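You operate a simulated robot arm through the tools that you are given. There is no shell and no other tool. Be economical: measure what you need, move in short steps, check, and stop when the job is done.

Carry out the task below with a simulated robot arm. There is one attempt and no reset: what you move stays moved.

Task
Slide the purple wiping pad along the highest board of the paint shelves until it stands next to the yellow tin.
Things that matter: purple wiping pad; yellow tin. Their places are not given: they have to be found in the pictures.

Only the result counts: the job must be done as asked and must still hold three seconds after the hand-in. Knocking over, shifting, dropping, spilling or breaking anything else fails it.

Robot
A 7-joint arm with a two-finger parallel gripper, fixed in place. Base frame: the origin is at the foot of the arm, x ahead of it, y to its left, z up; the work surface is at about z = 0. Lengths are in mm, angles in degrees, forces in N, time in s.
With the tool pointing down near the work surface it reaches from about 240 to 620 mm from the base axis. Its first joint turns from -66.0 to 66.0 degrees. Payload 2.6 kg.
The TCP is the grasp point between the finger pads, 30 mm short of the fingertips. In the tool frame z runs along the fingers and y along their closing line. Largest opening 94 mm; finger width 28, thickness 10; the body of the gripper, 50 by 96 mm, starts 55 mm behind the TCP.
Orientation is that of the tool frame in the base frame, as a unit quaternion [w, x, y, z]. With the fingers straight down and closing along the base's y, the tool's x points along the base's -x, its y along +y and its z along -z.

Tools
- The arm moves only by the tool step_arm. Its argument "deltas" is a list that holds one entry, the list of rows, each a list of 7 numbers: the shift along the base's x, y, z in mm, then the turn, a rotation vector about the base's x, y, z in degrees, then the finger opening in mm, from 0 to 94. In form: [[[dx, dy, dz, rx, ry, rz, jaw], ...]]. A call has 1 to 20 rows; each row is the pose to reach, as a shift and turn from the pose commanded when the call began. Rows are played at 5 a second. More than 50 mm and 8.6 degrees between two rows, or a gripper value outside its range, and nothing of the call is played. A pose out of reach is approached as far as the arm can. The call stops where the force on the tool passes 40 N (or 10 N more than at its start, if that is more) or the arm is blocked; 0.2 s more then pass. The fingers move at their own pace (about 72 mm/s each) and stop on an object; they squeeze with about 40 N. The grip force told is the motor's: it shows also when the fingers shut on nothing. Time passes only in rows, and 0.2 s behind the last, so rows that repeat a pose let the fingers close. The reply holds the time, the measured pose of the TCP, the force on the tool along the base axes, the opening and the grip force, in the units named above and with some noise, and new pictures: "pictures" is both (left out), scene, wrist or none.
- Cameras (640 x 400 px; columns grow to the right, rows downward): "scene" is fixed at [46.2, 437.8, 574.9]; the picture's right is [-0.68, -0.73, 0.00], its down [-0.36, 0.33, -0.87] and it looks along [0.64, -0.60, -0.49] (base axes); focal length 309 px, centre (320, 200). "wrist" rides on the gripper at [-37, 0, -58] in the tool frame; the picture's right is [0.00, -1.00, 0.00], its down [0.97, 0.00, -0.24] and it looks along [0.24, 0.00, 0.97] (tool axes); focal length 218 px, centre (320, 200).
- point_at(camera, pixels): for up to 12 pixels [column, row] of the newest picture of that camera ("zoom" is the newest enlarged one), the place [x, y, z] in the base frame of the surface seen there, good to about 3 mm. It takes no simulated time.
- zoom(camera, box): a new picture of the part [left, top, right, bottom] of that camera's present view, enlarged. It takes no simulated time.
- sign_off(): hands the job in; it is judged then, once.

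Keep the steps short. Do not move on a guess: measure, check each grasp and each placing, and mend mistakes. In all there are 60 turns and 120 pictures (those below and enlarged ones count). Leave the gripper open and the arm clear of the work at the hand-in unless told otherwise, and finish with a single line.

The tools are called after "Request:" by a JSON object that holds its "api" and its "payload". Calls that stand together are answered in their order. step_arm: Moves the arm, as the interface text tells. Its arguments: {"type":"object","properties":{"deltas":{"type":"array","items":{"type":"array","items":{"type":"array","items":{"type":"number"}}}},"pictures":{"type":"string","enum":["both","scene","wrist","none"]}},"required":["deltas"]} The other tools are called the same way: point_at (camera, pixels) gives the place of the surface under pixels of a picture; zoom (camera, box) takes an enlarged picture of a part of a camera's view; sign_off () hands the job in.

At the start:

```text
time: 0.0
ee_pos: [412.2, -127.5, 221.9]
tcp_rot: [0.0, -0.001, 1.0, 0.001]
ft_force: [-0.9, -0.5, 0.4]
grip_width: 93.9
gripper_force: 0.1
```

scene: 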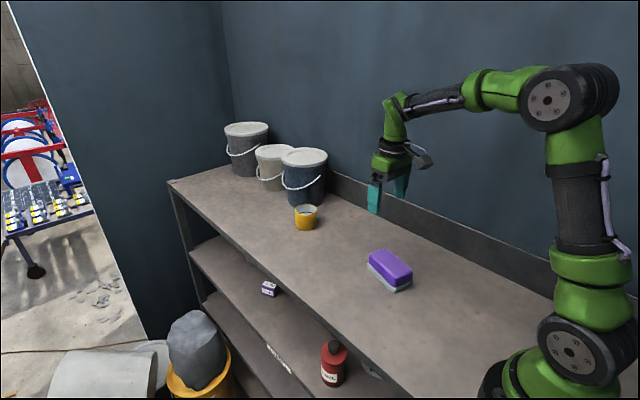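
wrist: 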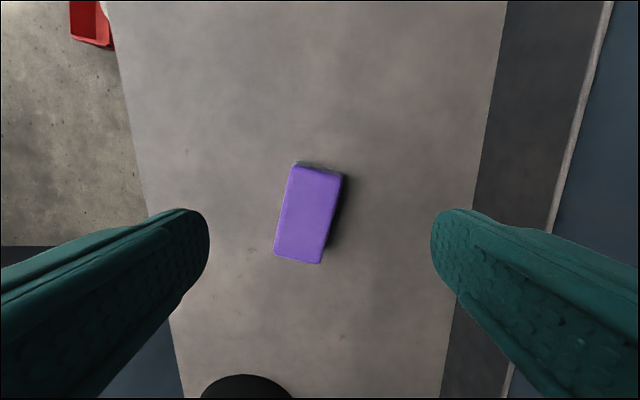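

I see the purple pad at scene (390,268) and the yellow tin at (306,217), both on the top board. I'll zoom in on both and measure.

Request:
{"api": "zoom", "payload": {"camera": "scene", "box": [260, 180, 440, 300]}}

Request:
{"api": "point_at", "payload": {"camera": "scene", "pixels": [[306, 226], [306, 209], [295, 212], [318, 210], [390, 262], [340, 250], [393, 288], [411, 284], [369, 268], [325, 190]]}}

Request:
{"api": "point_at", "payload": {"camera": "wrist", "pixels": [[295, 168], [340, 176], [320, 261], [276, 253], [308, 212], [250, 300], [400, 100], [130, 120], [495, 120], [540, 200]]}}

```text
3.33 times, centred on (350, 240) of scene
```

zoom: 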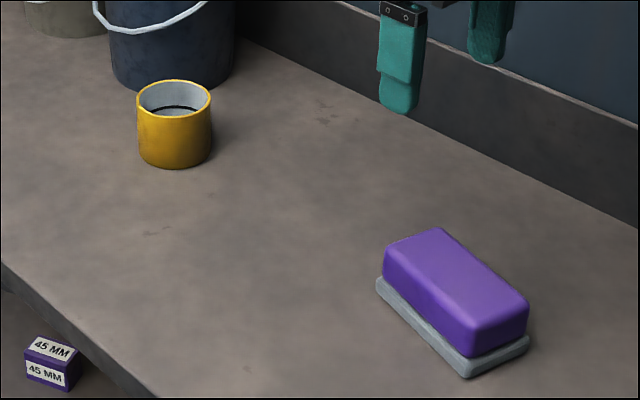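

```text
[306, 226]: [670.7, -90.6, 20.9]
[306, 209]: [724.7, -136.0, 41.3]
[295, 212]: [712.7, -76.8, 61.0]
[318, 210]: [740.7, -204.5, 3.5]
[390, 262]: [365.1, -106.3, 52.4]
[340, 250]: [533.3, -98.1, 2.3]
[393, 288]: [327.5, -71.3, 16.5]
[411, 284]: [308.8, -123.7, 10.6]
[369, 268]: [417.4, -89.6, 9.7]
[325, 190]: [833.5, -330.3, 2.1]
```

```text
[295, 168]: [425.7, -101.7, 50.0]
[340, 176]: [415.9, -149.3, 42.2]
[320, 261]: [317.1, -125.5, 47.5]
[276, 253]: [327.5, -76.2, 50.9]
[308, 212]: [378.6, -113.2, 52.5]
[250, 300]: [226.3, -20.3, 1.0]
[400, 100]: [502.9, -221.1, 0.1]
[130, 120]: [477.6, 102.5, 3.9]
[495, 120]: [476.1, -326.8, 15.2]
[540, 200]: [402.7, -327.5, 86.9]
```

The pad's centre is about (371,-113), its top is at z≈52, it measures about 100 x 50 mm, and its yaw is about -14°. The tin's centre is about (698,-113) with a radius of about 35 mm. Next I'll move over the pad, slightly toward its near end, turned by -14°, and then look again.

Request:
{"api": "step_arm", "payload": {"deltas": [[[-17, 6, 0, 0, 0, -5, 94], [-34, 12, 0, 0, 0, -10, 94], [-52, 18, -20, 0, 0, -13.6, 94], [-52, 18, -60, 0, 0, -13.6, 94], [-52, 18, -80, 0, 0, -13.6, 94], [-52, 18, -80, 0, 0, -13.6, 94]]]}}

```text
time: 1.4
ee_pos: [359.6, -108.9, 142.6]
tcp_rot: [0.0, 0.119, 0.993, 0.0]
ft_force: [-0.1, 0.3, -0.4]
grip_width: 93.8
gripper_force: 0.0
```

scene: 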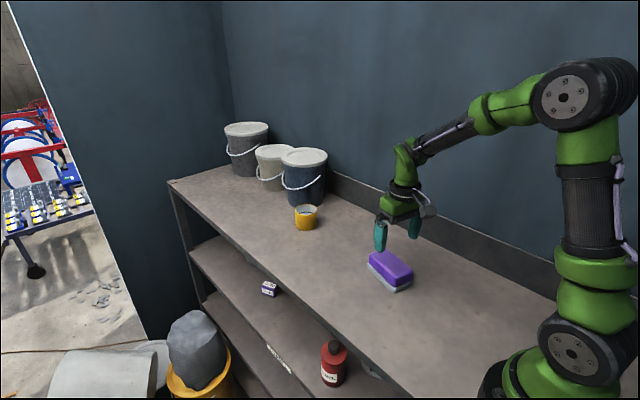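
wrist: 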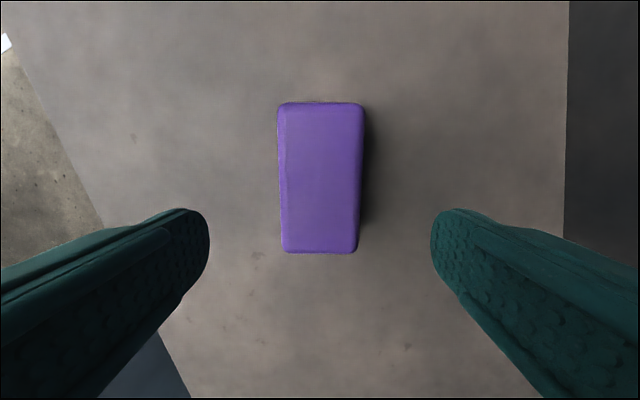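

The pad stands upright and centred between the fingers in the wrist picture. I'll check where its edges are before going down.

Request:
{"api": "point_at", "payload": {"camera": "wrist", "pixels": [[286, 110], [358, 110], [288, 245], [354, 245], [320, 180], [320, 99], [320, 257], [276, 180], [366, 180]]}}

Request:
{"api": "zoom", "payload": {"camera": "scene", "box": [340, 210, 440, 300]}}

```text
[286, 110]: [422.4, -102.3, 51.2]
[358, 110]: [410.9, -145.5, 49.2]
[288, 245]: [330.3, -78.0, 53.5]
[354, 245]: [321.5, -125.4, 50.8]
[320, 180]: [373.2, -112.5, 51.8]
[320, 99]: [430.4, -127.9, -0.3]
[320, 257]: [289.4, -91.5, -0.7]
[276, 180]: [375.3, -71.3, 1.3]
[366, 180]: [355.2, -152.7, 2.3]
```

```text
4.44 times, centred on (390, 255) of scene
```

zoom: 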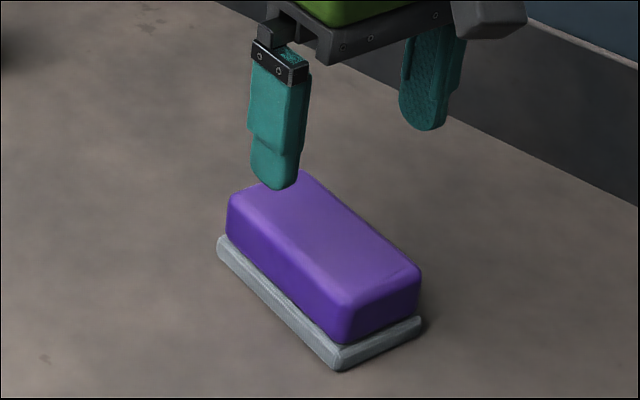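

The grey foot is slightly wider than the purple block and reaches to about z≈13. I'll go down to TCP z≈48, which puts the fingertips at about 18, so they grip only the purple block. Then I'll close.

Request:
{"api": "step_arm", "payload": {"deltas": [[[0, 0, -30, 0, 0, 0, 94], [0, 0, -60, 0, 0, 0, 94], [0, 0, -80, 0, 0, 0, 94], [0, 0, -94, 0, 0, 0, 94], [0, 0, -94, 0, 0, 0, 94]]]}}

```text
time: 2.6
ee_pos: [358.9, -108.7, 47.7]
tcp_rot: [0.0, 0.119, 0.993, 0.0]
ft_force: [0.3, -0.3, 0.6]
grip_width: 94.1
gripper_force: 0.0
```

scene: 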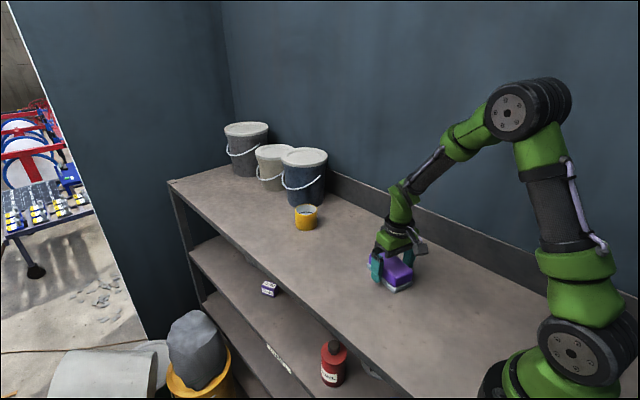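
wrist: 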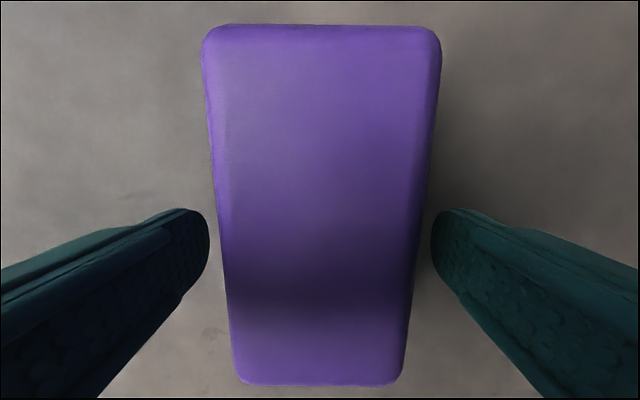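

The fingers are on either side of the block with no contact. I'll close now.

Request:
{"api": "step_arm", "payload": {"deltas": [[[0, 0, 0, 0, 0, 0, 70], [0, 0, 0, 0, 0, 0, 55], [0, 0, 0, 0, 0, 0, 40], [0, 0, 0, 0, 0, 0, 40], [0, 0, 0, 0, 0, 0, 40]]], "pictures": "wrist"}}

```text
time: 3.8
ee_pos: [359.6, -108.0, 47.6]
tcp_rot: [0.0, 0.119, 0.993, 0.0]
ft_force: [1.9, -0.5, -0.5]
grip_width: 63.8
gripper_force: 40.4
```

wrist: 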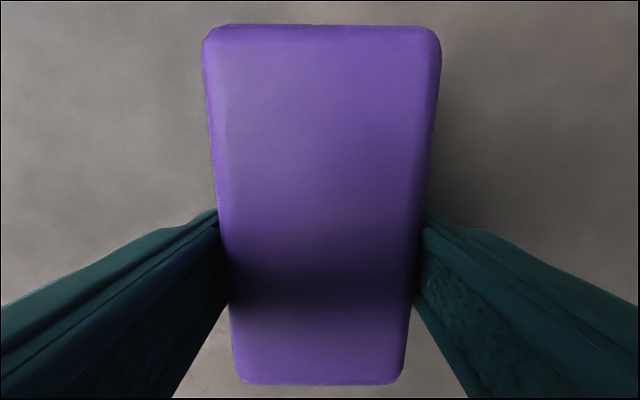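

The pad is held, with an opening of 63.8 mm and a grip force of 40 N. I'll slide it ahead along the board by about 120 mm at constant height and then check.

Request:
{"api": "step_arm", "payload": {"deltas": [[[10, 1, 0, 0, 0, 0, 40], [25, 2.5, 0, 0, 0, 0, 40], [40, 4, 0, 0, 0, 0, 40], [60, 6, 0, 0, 0, 0, 40], [80, 8, 0, 0, 0, 0, 40], [100, 10, 0, 0, 0, 0, 40], [120, 12, 0, 0, 0, 0, 40], [120, 12, 0, 0, 0, 0, 40]]]}}

```text
time: 5.6
ee_pos: [479.5, -95.7, 48.2]
tcp_rot: [0.0, 0.118, 0.993, 0.001]
ft_force: [-0.5, 0.1, 0.4]
grip_width: 63.7
gripper_force: 39.6
```

scene: 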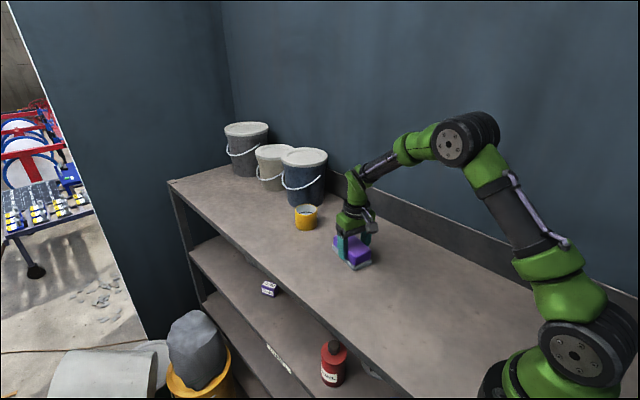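
wrist: 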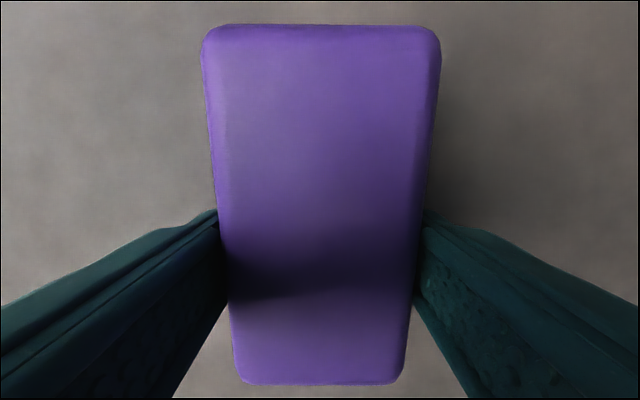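

The pad came along without slipping. I'll zoom in and measure the tin and the pad's far end more closely.

Request:
{"api": "zoom", "payload": {"camera": "scene", "box": [280, 190, 390, 280]}}

```text
4.44 times, centred on (335, 235) of scene
```

zoom: 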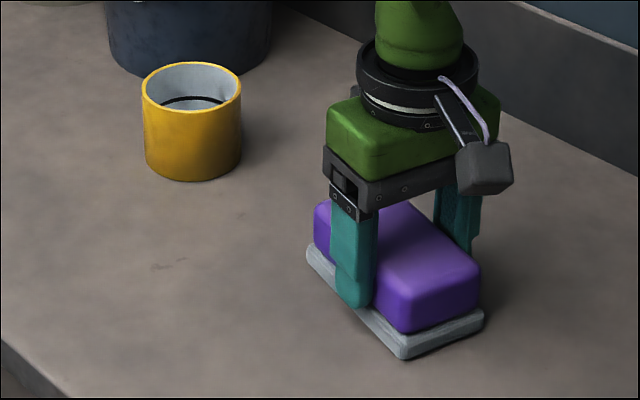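

Request:
{"api": "point_at", "payload": {"camera": "zoom", "pixels": [[193, 150], [150, 150], [238, 150], [193, 113], [195, 176], [195, 183], [320, 268], [309, 250], [400, 352], [482, 318], [165, 150], [220, 150]]}}

```text
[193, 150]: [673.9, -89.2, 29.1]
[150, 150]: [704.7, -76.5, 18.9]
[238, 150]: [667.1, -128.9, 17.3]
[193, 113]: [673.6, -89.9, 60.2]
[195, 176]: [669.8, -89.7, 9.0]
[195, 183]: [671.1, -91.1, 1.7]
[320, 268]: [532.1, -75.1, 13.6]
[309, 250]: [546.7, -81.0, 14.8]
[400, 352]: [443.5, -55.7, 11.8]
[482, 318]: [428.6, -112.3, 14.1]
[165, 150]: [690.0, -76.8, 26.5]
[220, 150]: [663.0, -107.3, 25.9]
```

The tin's centre is (698,-111) with a radius of about 35 mm. The pad's far face centre is at (540,-109). For a gap of about 10 mm the remaining shift is about (+114,+9.5). I'll do most of it and then check.

Request:
{"api": "step_arm", "payload": {"deltas": [[[10, 1, 0, 0, 0, 0, 40], [25, 2, 0, 0, 0, 0, 40], [45, 4, 0, 0, 0, 0, 40], [65, 5.5, 0, 0, 0, 0, 40], [80, 7, 0, 0, 0, 0, 40], [95, 8.5, 0, 0, 0, 0, 40], [95, 8.5, 0, 0, 0, 0, 40]]]}}

Request:
{"api": "zoom", "payload": {"camera": "scene", "box": [270, 180, 380, 270]}}

```text
time: 7.2
ee_pos: [573.5, -88.8, 47.1]
tcp_rot: [0.0, 0.119, 0.993, 0.0]
ft_force: [-0.8, 0.1, 1.1]
grip_width: 63.6
gripper_force: 40.5
```

scene: 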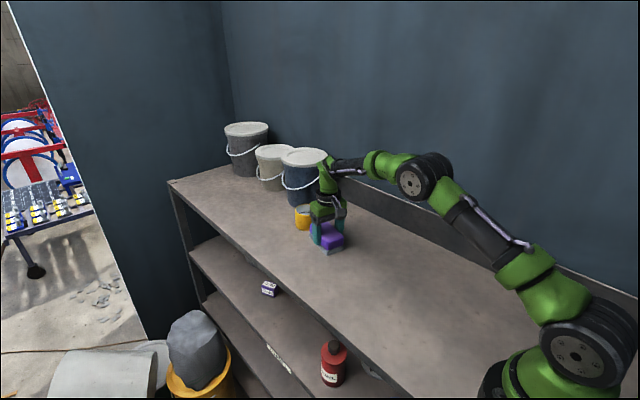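
wrist: 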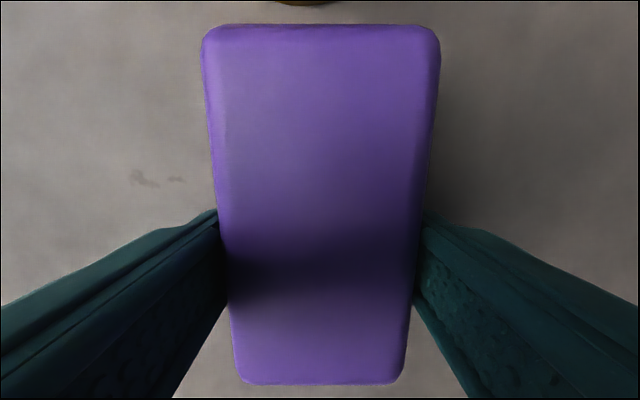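

```text
4.44 times, centred on (325, 225) of scene
```

zoom: 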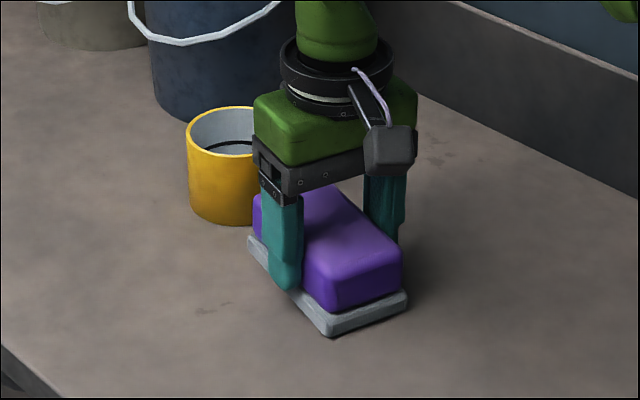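

The tin's edge just shows at the top of the wrist picture, in line with the pad. I'll measure the gap.

Request:
{"api": "point_at", "payload": {"camera": "wrist", "pixels": [[308, 2], [308, 14], [320, 30], [320, 19]]}}

Request:
{"api": "point_at", "payload": {"camera": "zoom", "pixels": [[250, 239], [240, 220], [246, 200], [330, 330], [215, 190]]}}

```text
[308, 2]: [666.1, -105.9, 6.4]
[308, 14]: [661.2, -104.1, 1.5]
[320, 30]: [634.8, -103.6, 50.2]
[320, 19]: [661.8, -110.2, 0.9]
```

```text
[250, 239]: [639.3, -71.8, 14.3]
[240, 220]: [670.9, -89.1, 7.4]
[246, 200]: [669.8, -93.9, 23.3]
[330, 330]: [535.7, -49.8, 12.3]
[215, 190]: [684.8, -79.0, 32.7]
```

The tin's near side is at x≈665 and the pad's far face at about 636, so the gap is about 28 mm. I'll slide 19 mm more.

Request:
{"api": "step_arm", "payload": {"deltas": [[[7, 0, 0, 0, 0, 0, 40], [14, 0, 0, 0, 0, 0, 40], [19, 0, 0, 0, 0, 0, 40], [19, 0, 0, 0, 0, 0, 40]]]}}

Request:
{"api": "zoom", "payload": {"camera": "scene", "box": [270, 180, 380, 270]}}

Request:
{"api": "zoom", "payload": {"camera": "wrist", "box": [200, 0, 440, 150]}}

```text
time: 8.2
ee_pos: [593.7, -88.6, 47.0]
tcp_rot: [0.0, 0.118, 0.993, 0.0]
ft_force: [-0.3, -0.4, -0.5]
grip_width: 63.5
gripper_force: 40.2
```

scene: 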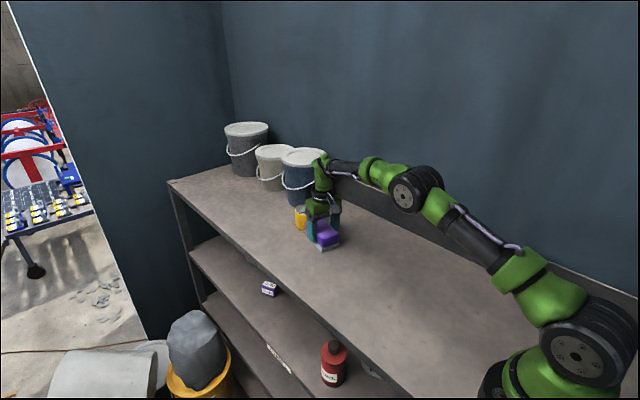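
wrist: 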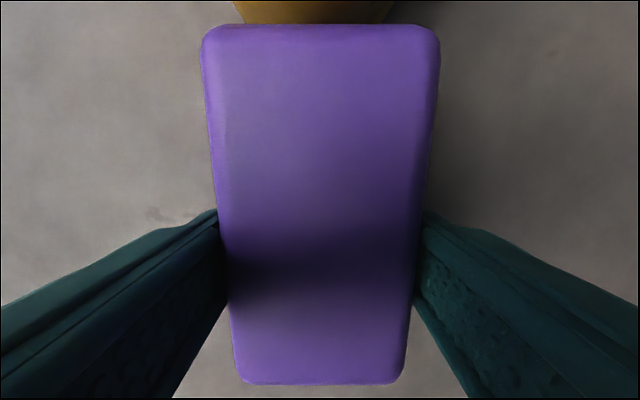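

```text
4.44 times, centred on (325, 225) of scene
```

zoom: 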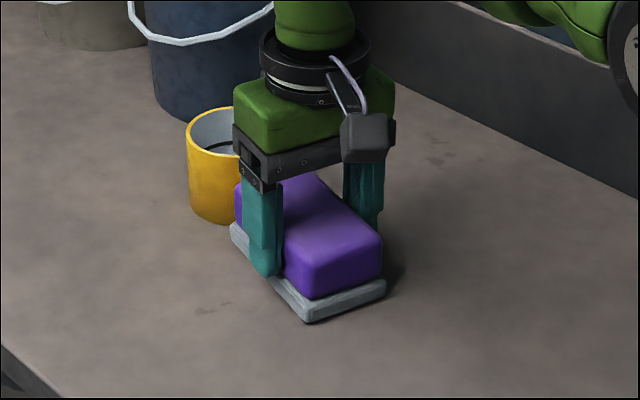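

```text
2.67 times, centred on (320, 75) of wrist
```

zoom: 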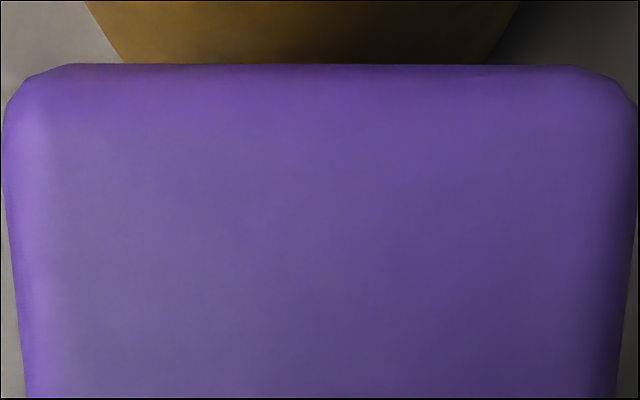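

The gap is about 8 mm and the pad is lined up with the tin, with no contact force. I'll open the fingers and rise straight up.

Request:
{"api": "step_arm", "payload": {"deltas": [[[0, 0, 0, 0, 0, 0, 70], [0, 0, 0, 0, 0, 0, 94], [0, 0, 0, 0, 0, 0, 94], [0, 0, 15, 0, 0, 0, 94], [0, 0, 40, 0, 0, 0, 94], [0, 0, 75, 0, 0, 0, 94], [0, 0, 110, 0, 0, 0, 94], [-40, 0, 140, 0, 0, 0, 94], [-80, 0, 150, 0, 0, 0, 94], [-120, 0, 150, 0, 0, 0, 94], [-120, 0, 150, 0, 0, 0, 94]]]}}

Request:
{"api": "zoom", "payload": {"camera": "scene", "box": [270, 180, 380, 270]}}

```text
time: 10.6
ee_pos: [474.0, -88.3, 198.2]
tcp_rot: [-0.001, 0.118, 0.993, -0.001]
ft_force: [-0.1, 0.6, -0.7]
grip_width: 94.1
gripper_force: 0.1
```

scene: 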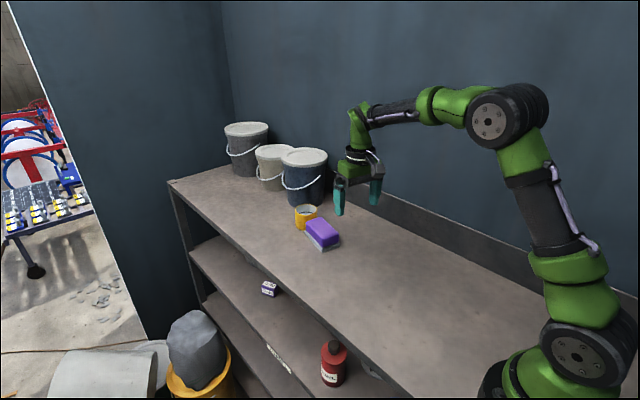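
wrist: 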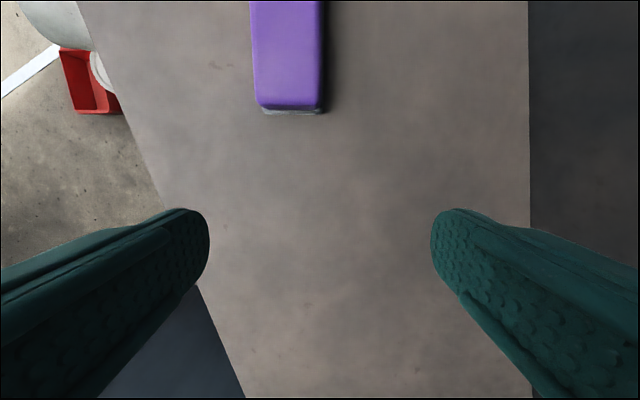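

```text
4.44 times, centred on (325, 225) of scene
```

zoom: 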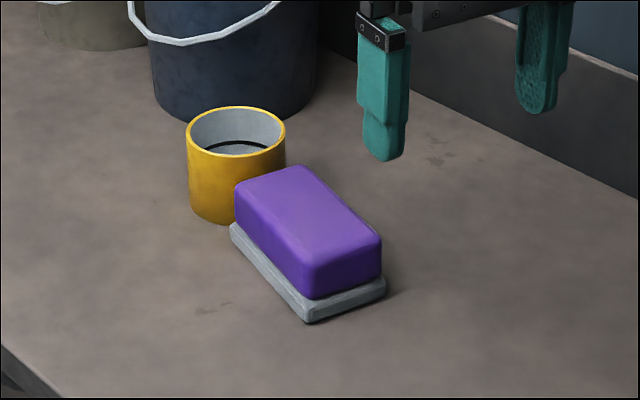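

The pad stands flat right next to the tin, the tin hasn't moved, and the arm is clear with the gripper open. I'll hand in.

Request:
{"api": "sign_off", "payload": {}}

```text
The job is handed in.
```

The purple wiping pad now stands on the top board next to the yellow tin, about 8 mm from it; the tin was not moved, and the arm is clear with the gripper open.
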